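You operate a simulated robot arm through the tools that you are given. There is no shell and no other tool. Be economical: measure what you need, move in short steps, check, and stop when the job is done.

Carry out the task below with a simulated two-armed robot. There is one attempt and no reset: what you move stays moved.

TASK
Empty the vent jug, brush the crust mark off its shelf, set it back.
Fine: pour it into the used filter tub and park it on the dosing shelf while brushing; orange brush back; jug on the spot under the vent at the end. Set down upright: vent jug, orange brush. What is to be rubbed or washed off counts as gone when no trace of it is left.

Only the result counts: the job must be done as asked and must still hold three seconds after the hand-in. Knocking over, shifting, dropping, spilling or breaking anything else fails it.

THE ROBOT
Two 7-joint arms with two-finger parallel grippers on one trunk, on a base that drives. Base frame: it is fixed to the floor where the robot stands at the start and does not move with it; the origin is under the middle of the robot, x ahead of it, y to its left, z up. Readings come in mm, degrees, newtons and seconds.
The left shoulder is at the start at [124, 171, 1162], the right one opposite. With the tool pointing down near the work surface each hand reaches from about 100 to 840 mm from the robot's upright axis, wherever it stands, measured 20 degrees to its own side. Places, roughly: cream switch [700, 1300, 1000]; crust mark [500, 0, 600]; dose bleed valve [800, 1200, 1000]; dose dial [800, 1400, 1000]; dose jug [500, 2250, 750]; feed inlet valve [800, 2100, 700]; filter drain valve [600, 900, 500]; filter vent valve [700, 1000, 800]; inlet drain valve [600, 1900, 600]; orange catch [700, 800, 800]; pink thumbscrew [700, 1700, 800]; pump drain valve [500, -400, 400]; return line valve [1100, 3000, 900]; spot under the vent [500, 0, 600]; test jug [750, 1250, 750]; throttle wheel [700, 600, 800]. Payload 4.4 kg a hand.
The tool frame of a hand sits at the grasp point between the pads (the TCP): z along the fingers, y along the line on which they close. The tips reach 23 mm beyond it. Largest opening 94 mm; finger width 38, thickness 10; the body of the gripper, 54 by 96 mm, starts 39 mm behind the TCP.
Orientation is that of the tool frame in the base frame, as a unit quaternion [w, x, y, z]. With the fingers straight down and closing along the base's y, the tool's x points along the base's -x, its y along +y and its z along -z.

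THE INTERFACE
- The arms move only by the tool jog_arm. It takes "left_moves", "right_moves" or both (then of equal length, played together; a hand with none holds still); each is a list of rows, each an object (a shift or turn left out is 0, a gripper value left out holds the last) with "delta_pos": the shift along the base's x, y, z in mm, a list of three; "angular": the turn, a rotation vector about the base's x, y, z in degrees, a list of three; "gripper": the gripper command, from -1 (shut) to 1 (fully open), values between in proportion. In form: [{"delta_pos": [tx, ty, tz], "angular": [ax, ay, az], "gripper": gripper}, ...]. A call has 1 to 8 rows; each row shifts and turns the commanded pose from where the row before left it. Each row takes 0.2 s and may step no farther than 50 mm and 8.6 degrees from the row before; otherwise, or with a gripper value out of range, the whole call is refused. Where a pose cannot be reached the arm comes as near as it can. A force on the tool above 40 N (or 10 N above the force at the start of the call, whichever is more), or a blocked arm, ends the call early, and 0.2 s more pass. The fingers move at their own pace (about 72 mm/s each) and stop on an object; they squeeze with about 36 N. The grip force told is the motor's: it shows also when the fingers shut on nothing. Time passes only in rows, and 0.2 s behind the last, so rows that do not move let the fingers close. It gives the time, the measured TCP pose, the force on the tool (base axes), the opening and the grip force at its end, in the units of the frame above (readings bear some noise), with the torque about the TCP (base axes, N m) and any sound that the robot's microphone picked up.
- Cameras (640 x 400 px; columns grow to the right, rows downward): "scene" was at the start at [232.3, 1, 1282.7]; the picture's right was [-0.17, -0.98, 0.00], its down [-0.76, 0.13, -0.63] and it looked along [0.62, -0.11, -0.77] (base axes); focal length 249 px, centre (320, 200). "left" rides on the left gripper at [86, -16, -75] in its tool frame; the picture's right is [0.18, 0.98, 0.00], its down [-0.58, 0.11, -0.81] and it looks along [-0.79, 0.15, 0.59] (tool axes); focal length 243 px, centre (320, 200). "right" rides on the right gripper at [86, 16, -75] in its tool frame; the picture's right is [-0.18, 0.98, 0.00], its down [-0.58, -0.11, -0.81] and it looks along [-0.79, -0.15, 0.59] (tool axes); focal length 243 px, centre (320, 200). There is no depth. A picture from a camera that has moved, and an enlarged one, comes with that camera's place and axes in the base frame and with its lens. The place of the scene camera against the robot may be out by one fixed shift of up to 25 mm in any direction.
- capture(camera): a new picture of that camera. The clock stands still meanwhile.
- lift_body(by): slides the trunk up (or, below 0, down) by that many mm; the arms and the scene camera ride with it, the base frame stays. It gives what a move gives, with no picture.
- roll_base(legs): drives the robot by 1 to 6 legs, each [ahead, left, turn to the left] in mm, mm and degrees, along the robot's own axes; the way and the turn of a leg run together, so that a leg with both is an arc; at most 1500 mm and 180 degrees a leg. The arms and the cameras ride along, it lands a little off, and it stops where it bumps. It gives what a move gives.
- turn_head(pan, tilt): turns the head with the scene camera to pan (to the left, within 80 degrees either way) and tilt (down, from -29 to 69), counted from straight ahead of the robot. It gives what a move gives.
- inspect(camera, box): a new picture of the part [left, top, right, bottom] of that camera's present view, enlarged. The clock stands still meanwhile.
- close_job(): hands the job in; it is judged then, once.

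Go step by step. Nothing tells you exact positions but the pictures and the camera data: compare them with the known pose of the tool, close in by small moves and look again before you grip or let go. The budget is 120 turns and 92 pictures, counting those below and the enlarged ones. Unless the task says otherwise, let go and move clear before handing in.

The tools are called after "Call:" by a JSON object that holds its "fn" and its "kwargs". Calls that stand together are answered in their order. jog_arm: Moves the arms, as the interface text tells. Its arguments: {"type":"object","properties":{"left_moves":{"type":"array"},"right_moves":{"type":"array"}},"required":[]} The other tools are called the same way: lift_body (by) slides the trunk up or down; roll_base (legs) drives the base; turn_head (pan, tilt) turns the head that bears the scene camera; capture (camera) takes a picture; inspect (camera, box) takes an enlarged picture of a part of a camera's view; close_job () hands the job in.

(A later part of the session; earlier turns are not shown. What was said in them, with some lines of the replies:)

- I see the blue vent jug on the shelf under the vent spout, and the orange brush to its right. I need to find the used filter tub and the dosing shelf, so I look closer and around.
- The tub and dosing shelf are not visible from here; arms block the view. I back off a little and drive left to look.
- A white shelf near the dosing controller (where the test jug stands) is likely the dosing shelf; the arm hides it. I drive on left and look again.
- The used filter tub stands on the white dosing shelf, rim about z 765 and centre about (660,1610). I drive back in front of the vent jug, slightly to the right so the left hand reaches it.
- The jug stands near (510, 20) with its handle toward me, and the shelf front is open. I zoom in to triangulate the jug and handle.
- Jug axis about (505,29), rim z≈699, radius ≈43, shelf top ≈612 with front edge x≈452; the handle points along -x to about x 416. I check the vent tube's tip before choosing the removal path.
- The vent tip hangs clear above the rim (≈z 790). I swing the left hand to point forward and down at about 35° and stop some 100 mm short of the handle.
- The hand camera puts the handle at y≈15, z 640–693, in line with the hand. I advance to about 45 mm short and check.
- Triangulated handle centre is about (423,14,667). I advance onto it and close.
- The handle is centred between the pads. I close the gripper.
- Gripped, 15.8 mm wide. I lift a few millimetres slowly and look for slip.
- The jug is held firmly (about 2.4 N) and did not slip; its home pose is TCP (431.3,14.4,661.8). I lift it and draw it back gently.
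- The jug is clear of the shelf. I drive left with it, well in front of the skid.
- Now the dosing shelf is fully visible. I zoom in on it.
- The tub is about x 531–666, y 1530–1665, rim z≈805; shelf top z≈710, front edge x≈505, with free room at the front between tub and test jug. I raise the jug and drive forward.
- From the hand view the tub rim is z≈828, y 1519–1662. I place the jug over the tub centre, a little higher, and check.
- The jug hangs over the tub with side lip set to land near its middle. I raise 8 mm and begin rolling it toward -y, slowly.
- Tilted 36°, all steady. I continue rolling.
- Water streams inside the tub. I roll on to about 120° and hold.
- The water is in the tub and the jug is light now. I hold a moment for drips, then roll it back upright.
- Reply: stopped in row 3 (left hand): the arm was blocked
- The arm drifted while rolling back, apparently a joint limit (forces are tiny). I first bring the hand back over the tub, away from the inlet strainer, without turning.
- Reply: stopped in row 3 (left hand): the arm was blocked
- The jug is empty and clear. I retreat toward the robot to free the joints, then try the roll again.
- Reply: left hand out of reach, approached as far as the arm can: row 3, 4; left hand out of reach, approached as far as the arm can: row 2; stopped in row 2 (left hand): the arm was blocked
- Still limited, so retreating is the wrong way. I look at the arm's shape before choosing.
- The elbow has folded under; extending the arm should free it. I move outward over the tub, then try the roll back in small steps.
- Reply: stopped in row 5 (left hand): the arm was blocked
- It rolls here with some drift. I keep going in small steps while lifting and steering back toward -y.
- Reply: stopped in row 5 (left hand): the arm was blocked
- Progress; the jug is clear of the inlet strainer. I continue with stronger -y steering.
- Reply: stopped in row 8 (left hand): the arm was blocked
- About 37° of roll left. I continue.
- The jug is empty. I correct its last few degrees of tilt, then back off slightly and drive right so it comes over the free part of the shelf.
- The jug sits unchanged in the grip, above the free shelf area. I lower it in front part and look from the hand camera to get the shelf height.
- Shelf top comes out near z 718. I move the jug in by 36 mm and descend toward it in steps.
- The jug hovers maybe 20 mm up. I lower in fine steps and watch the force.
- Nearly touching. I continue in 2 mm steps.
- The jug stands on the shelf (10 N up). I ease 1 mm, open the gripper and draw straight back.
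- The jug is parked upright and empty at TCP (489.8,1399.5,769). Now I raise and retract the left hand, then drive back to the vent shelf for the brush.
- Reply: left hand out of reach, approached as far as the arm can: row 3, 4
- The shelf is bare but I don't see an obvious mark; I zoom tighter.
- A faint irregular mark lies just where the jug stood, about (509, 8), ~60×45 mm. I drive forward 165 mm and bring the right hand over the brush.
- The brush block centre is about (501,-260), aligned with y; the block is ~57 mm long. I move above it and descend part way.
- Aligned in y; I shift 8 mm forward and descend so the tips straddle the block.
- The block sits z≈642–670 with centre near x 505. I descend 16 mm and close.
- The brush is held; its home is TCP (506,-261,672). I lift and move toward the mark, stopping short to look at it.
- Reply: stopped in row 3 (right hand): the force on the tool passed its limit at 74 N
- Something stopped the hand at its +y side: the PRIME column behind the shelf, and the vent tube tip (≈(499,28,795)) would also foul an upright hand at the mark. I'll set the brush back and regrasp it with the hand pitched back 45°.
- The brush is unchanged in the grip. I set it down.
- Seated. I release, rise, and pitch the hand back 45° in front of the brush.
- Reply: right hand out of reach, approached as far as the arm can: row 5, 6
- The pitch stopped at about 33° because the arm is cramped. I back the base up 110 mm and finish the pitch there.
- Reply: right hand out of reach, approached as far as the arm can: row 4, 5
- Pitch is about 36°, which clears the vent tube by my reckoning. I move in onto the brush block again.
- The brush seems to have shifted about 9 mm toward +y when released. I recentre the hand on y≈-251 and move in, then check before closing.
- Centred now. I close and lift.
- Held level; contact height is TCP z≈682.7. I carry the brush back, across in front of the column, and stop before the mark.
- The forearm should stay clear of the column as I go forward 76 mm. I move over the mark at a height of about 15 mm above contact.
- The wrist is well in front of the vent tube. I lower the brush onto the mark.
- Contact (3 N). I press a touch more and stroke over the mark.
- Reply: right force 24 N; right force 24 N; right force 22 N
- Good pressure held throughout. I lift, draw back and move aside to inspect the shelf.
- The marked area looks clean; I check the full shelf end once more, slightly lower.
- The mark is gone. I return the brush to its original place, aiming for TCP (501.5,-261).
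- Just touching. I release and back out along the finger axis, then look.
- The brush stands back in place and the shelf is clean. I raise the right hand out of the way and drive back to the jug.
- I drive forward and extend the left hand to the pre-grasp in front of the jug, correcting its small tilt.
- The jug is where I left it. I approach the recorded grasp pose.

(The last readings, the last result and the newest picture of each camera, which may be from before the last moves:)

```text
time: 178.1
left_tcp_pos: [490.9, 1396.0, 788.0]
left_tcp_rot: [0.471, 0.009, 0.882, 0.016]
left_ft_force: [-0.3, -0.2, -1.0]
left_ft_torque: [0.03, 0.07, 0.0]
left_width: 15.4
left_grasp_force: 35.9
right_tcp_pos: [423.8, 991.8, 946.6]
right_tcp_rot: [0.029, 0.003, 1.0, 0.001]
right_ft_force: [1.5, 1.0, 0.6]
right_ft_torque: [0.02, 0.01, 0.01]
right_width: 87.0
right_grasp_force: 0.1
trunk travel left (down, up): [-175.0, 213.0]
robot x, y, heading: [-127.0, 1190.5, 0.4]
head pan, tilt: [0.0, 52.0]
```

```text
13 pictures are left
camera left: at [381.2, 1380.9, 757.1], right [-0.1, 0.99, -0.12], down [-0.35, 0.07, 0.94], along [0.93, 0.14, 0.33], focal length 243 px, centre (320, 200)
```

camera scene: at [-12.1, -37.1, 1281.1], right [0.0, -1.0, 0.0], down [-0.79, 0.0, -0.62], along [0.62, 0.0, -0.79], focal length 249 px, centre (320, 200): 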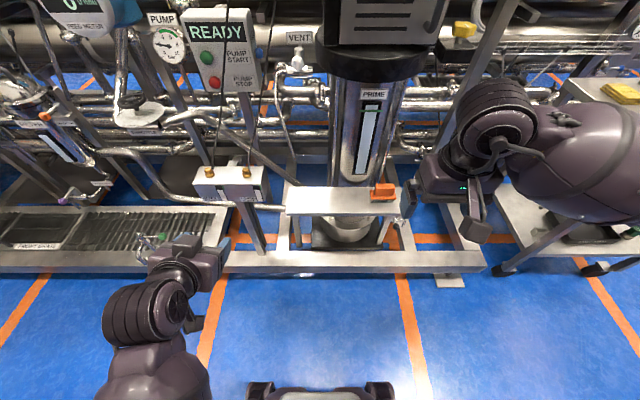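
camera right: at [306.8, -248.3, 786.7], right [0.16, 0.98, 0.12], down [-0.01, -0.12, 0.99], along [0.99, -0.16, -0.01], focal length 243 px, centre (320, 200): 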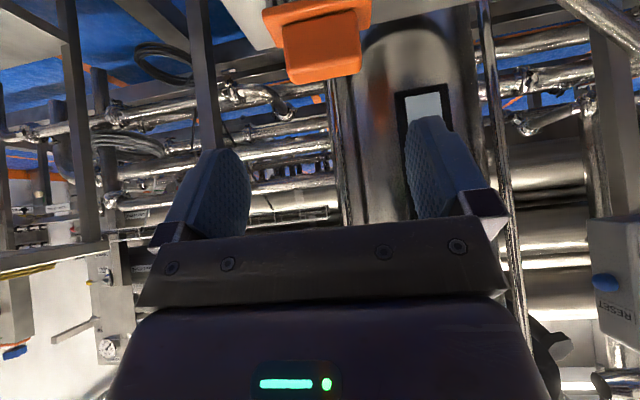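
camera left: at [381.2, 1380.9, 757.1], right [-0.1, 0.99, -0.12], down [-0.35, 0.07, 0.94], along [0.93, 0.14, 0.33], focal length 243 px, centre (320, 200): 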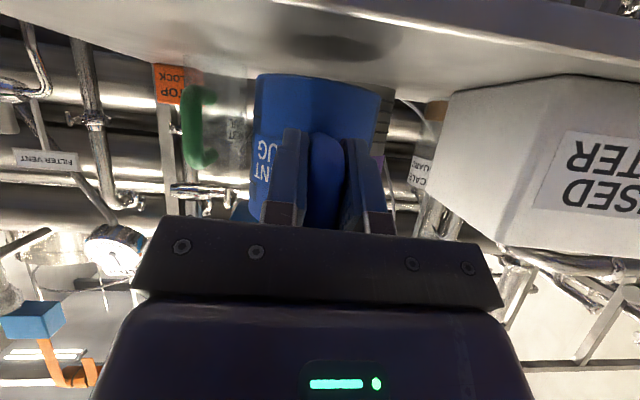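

The jug is held again. I lift it, back away, and drive to the vent shelf.

Call:
{"fn": "jog_arm", "kwargs": {"left_moves": [{"delta_pos": [0, 0, 15]}, {"delta_pos": [0, 0, 15]}, {"delta_pos": [0, 0, 10]}, {}]}}

Call:
{"fn": "roll_base", "kwargs": {"legs": [[-190, 0, -0.4], [0, -690, 0], [0, -690, 0]]}}

Call:
{"fn": "capture", "kwargs": {"camera": "left"}}

```text
time: 179.1
left_tcp_pos: [491.9, 1397.3, 829.5]
left_tcp_rot: [0.471, 0.009, 0.882, 0.016]
left_ft_force: [-0.1, 0.5, -0.8]
left_ft_torque: [0.03, 0.02, 0.0]
left_width: 15.5
left_grasp_force: 36.3
right_tcp_pos: [423.8, 992.2, 948.2]
right_tcp_rot: [0.029, 0.001, 1.0, 0.002]
right_ft_force: [0.2, -0.8, 0.7]
right_ft_torque: [-0.02, 0.0, -0.01]
right_width: 87.1
right_grasp_force: 0.1
trunk travel left (down, up): [-175.0, 213.0]
robot x, y, heading: [-127.4, 1185.2, 0.4]
head pan, tilt: [0.0, 52.0]
```

```text
time: 192.6
left_tcp_pos: [312.0, 54.0, 829.1]
left_tcp_rot: [0.471, -0.002, 0.882, 0.022]
left_ft_force: [-0.5, -0.9, -0.4]
left_ft_torque: [0.02, 0.05, 0.03]
left_width: 15.4
left_grasp_force: 36.4
right_tcp_pos: [252.4, -352.6, 947.9]
right_tcp_rot: [0.028, -0.008, 1.0, 0.002]
right_ft_force: [0.2, -0.7, -0.3]
right_ft_torque: [-0.01, 0.02, -0.01]
right_width: 86.9
right_grasp_force: 0.1
trunk travel left (down, up): [-175.0, 213.0]
robot x, y, heading: [-301.3, -168.7, 1.8]
head pan, tilt: [0.0, 52.0]
```

```text
12 pictures are left
camera left: at [203.0, 37.1, 797.5], right [-0.12, 0.99, -0.12], down [-0.35, 0.07, 0.94], along [0.93, 0.16, 0.33], focal length 243 px, centre (320, 200)
```

left: 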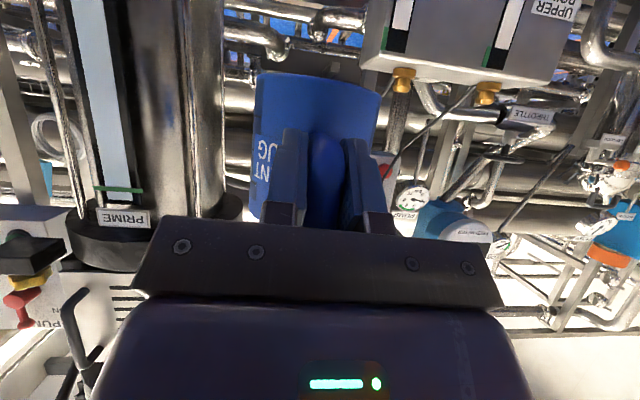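

I correct heading and sideways offset, then lower the jug below the vent tip's height before going in.

Call:
{"fn": "roll_base", "kwargs": {"legs": [[0, -21, -1.9], [85, 0, 0]]}}

Call:
{"fn": "jog_arm", "kwargs": {"left_moves": [{"delta_pos": [0, 0, -25]}, {"delta_pos": [-5, 0, -30]}, {"delta_pos": [-5, 0, -30]}, {"delta_pos": [0, 0, -25]}, {"delta_pos": [0, 0, -22]}, {}]}}

Call:
{"fn": "capture", "kwargs": {"camera": "scene"}}

```text
time: 194.2
left_tcp_pos: [406.0, 12.7, 827.2]
left_tcp_rot: [0.47, 0.014, 0.882, 0.013]
left_ft_force: [0.5, -0.5, -0.8]
left_ft_torque: [0.02, 0.04, -0.01]
left_width: 15.8
left_grasp_force: 35.7
right_tcp_pos: [332.7, -390.8, 945.6]
right_tcp_rot: [0.028, 0.007, 1.0, 0.002]
right_ft_force: [0.5, 0.7, -0.4]
right_ft_torque: [-0.02, 0.05, -0.02]
right_width: 87.0
right_grasp_force: 0.1
trunk travel left (down, up): [-175.0, 213.0]
robot x, y, heading: [-217.4, -191.1, 0.1]
head pan, tilt: [0.0, 52.0]
```

```text
time: 195.6
left_tcp_pos: [393.7, 15.7, 698.2]
left_tcp_rot: [0.471, 0.014, 0.882, 0.013]
left_ft_force: [0.0, 0.4, -1.2]
left_ft_torque: [0.02, 0.05, -0.01]
left_width: 15.6
left_grasp_force: 35.6
right_tcp_pos: [331.9, -390.8, 947.2]
right_tcp_rot: [0.029, 0.007, 1.0, 0.002]
right_ft_force: [-0.3, -0.2, -0.8]
right_ft_torque: [0.03, 0.01, -0.03]
right_width: 87.0
right_grasp_force: 0.1
trunk travel left (down, up): [-175.0, 213.0]
robot x, y, heading: [-217.5, -189.9, 0.1]
head pan, tilt: [0.0, 52.0]
```

```text
11 pictures are left
camera scene: at [16.2, -174.5, 1281.1], right [0.0, -1.0, 0.0], down [-0.79, 0.0, -0.62], along [0.62, 0.0, -0.79], focal length 249 px, centre (320, 200)
```

scene: 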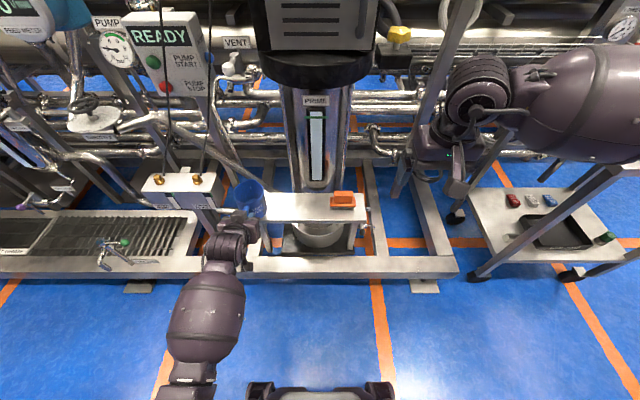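

Clear path. I move in over the spot, then lower toward TCP z≈662.

Call:
{"fn": "jog_arm", "kwargs": {"left_moves": [{"delta_pos": [20, -1, -5]}, {"delta_pos": [18, -1, -8]}, {"delta_pos": [0, 0, -10]}, {"delta_pos": [0, 0, -6]}, {}]}}

Call:
{"fn": "capture", "kwargs": {"camera": "left"}}

```text
time: 196.8
left_tcp_pos: [432.8, 12.1, 668.3]
left_tcp_rot: [0.471, 0.015, 0.882, 0.013]
left_ft_force: [0.5, -1.1, -1.0]
left_ft_torque: [-0.04, 0.11, 0.02]
left_width: 15.4
left_grasp_force: 36.2
right_tcp_pos: [331.5, -391.0, 948.6]
right_tcp_rot: [0.029, 0.006, 1.0, 0.002]
right_ft_force: [-0.2, 0.0, -0.1]
right_ft_torque: [-0.01, 0.03, -0.01]
right_width: 87.0
right_grasp_force: 0.1
trunk travel left (down, up): [-175.0, 213.0]
robot x, y, heading: [-215.7, -186.9, 0.2]
head pan, tilt: [0.0, 52.0]
```

```text
10 pictures are left
camera left: at [322.2, -1.5, 636.9], right [-0.09, 0.99, -0.12], down [-0.35, 0.08, 0.94], along [0.93, 0.13, 0.33], focal length 243 px, centre (320, 200)
```

left: 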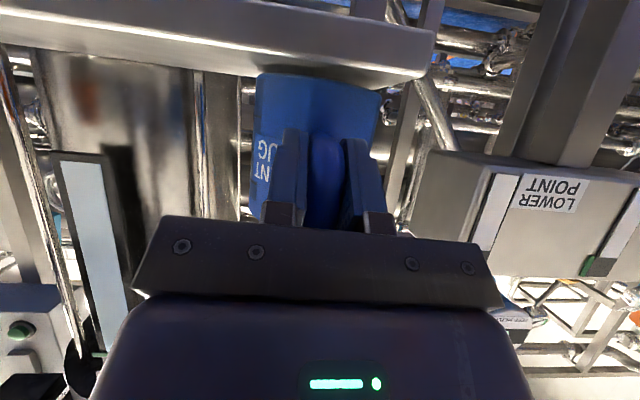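

Call:
{"fn": "jog_arm", "kwargs": {"left_moves": [{"delta_pos": [0, 2, -2]}, {"delta_pos": [0, 0, -2]}, {"delta_pos": [0, 0, -1.5]}, {}]}}

```text
time: 197.8
left_tcp_pos: [432.8, 14.2, 664.8]
left_tcp_rot: [0.473, 0.014, 0.881, 0.014]
left_ft_force: [-1.0, 0.8, 7.2]
left_ft_torque: [-0.32, -0.35, 0.04]
left_width: 15.3
left_grasp_force: 35.8
right_tcp_pos: [330.6, -391.2, 948.3]
right_tcp_rot: [0.03, 0.008, 1.0, 0.003]
right_ft_force: [-0.5, 0.3, -0.2]
right_ft_torque: [-0.01, -0.01, -0.03]
right_width: 86.7
right_grasp_force: 0.0
trunk travel left (down, up): [-175.0, 213.0]
robot x, y, heading: [-215.9, -188.6, 0.1]
head pan, tilt: [0.0, 52.0]
```

Contact at 7 N on the spot. I release and withdraw straight back.

Call:
{"fn": "jog_arm", "kwargs": {"left_moves": [{"delta_pos": [0, 0, 0.5]}, {"gripper": 0.3}, {}, {}, {}]}}

Call:
{"fn": "jog_arm", "kwargs": {"left_moves": [{"delta_pos": [-20, 0, 10]}, {"delta_pos": [-25, 0, 13]}, {"delta_pos": [-25, 0, 13]}, {"delta_pos": [-20, 0, 13]}, {}]}}

Call:
{"fn": "roll_base", "kwargs": {"legs": [[-120, 0, 0]]}}

Call:
{"fn": "capture", "kwargs": {"camera": "left"}}

Call:
{"fn": "inspect", "kwargs": {"camera": "scene", "box": [220, 120, 380, 220]}}

```text
time: 199.0
left_tcp_pos: [432.2, 13.9, 663.4]
left_tcp_rot: [0.471, 0.013, 0.882, 0.014]
left_ft_force: [-0.3, 0.2, 0.2]
left_ft_torque: [0.01, 0.0, -0.02]
left_width: 60.9
left_grasp_force: 0.1
right_tcp_pos: [331.3, -391.1, 947.1]
right_tcp_rot: [0.029, 0.007, 1.0, 0.002]
right_ft_force: [0.1, -0.6, 0.5]
right_ft_torque: [-0.01, 0.01, 0.03]
right_width: 86.9
right_grasp_force: 0.0
trunk travel left (down, up): [-175.0, 213.0]
robot x, y, heading: [-215.9, -190.4, 0.1]
head pan, tilt: [0.0, 52.0]
```

```text
time: 200.2
left_tcp_pos: [343.6, 12.7, 713.4]
left_tcp_rot: [0.47, 0.014, 0.882, 0.013]
left_ft_force: [-0.5, -0.2, -0.6]
left_ft_torque: [-0.01, 0.01, 0.01]
left_width: 61.1
left_grasp_force: 0.0
right_tcp_pos: [331.5, -392.1, 946.3]
right_tcp_rot: [0.029, 0.008, 1.0, 0.001]
right_ft_force: [0.1, 0.6, -0.6]
right_ft_torque: [0.0, 0.01, -0.02]
right_width: 86.9
right_grasp_force: 0.1
trunk travel left (down, up): [-175.0, 213.0]
robot x, y, heading: [-215.3, -190.0, 0.0]
head pan, tilt: [0.0, 52.0]
```

```text
time: 201.4
left_tcp_pos: [223.8, 15.8, 713.8]
left_tcp_rot: [0.472, 0.012, 0.882, 0.015]
left_ft_force: [0.8, -0.6, 0.4]
left_ft_torque: [0.01, 0.04, -0.03]
left_width: 60.9
left_grasp_force: 0.1
right_tcp_pos: [211.3, -388.2, 947.5]
right_tcp_rot: [0.03, 0.006, 1.0, 0.001]
right_ft_force: [0.0, -1.6, -0.9]
right_ft_torque: [0.03, -0.03, 0.0]
right_width: 87.0
right_grasp_force: 0.0
trunk travel left (down, up): [-175.0, 213.0]
robot x, y, heading: [-333.5, -187.3, 0.2]
head pan, tilt: [0.0, 52.0]
```

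```text
9 pictures are left
camera left: at [113.4, 0.0, 682.1], right [-0.09, 0.99, -0.12], down [-0.35, 0.08, 0.93], along [0.93, 0.13, 0.34], focal length 243 px, centre (320, 200)
```

left: 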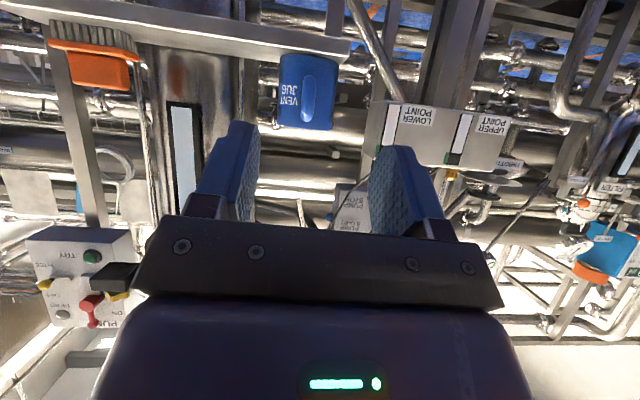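

```text
4.00 times, centred on (300, 170) of scene
camera zoom: at [-105.1, -174.0, 1281.3], right [0.0, -1.0, 0.0], down [-0.79, 0.0, -0.62], along [0.62, 0.0, -0.79], focal length 995 px, centre (400, 320)
```

zoom: 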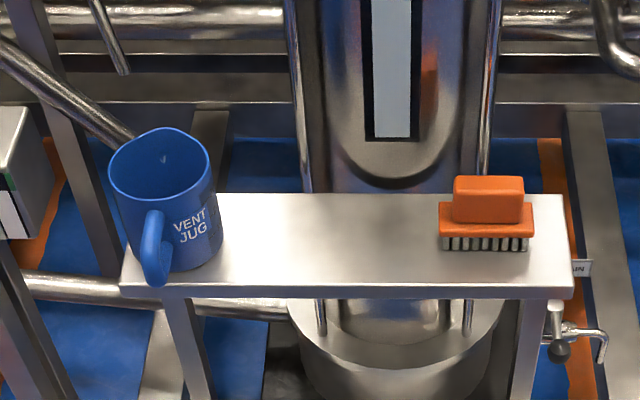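

The empty jug stands upright on its spot under the vent. The brush stands upright in its place, the shelf shows no mark, and both hands are clear, so I hand in.

Call:
{"fn": "close_job", "kwargs": {}}

```text
The job is handed in.
```

I emptied the vent jug into the used filter tub, brushed the crust mark off its shelf, and set the jug back upright under the vent. The orange brush is back in place, upright and within a few millimetres of where it started.

The right hand bumped the PRIME column once, about 74 N, while carrying the brush. Nothing looked moved or damaged in the later pictures.
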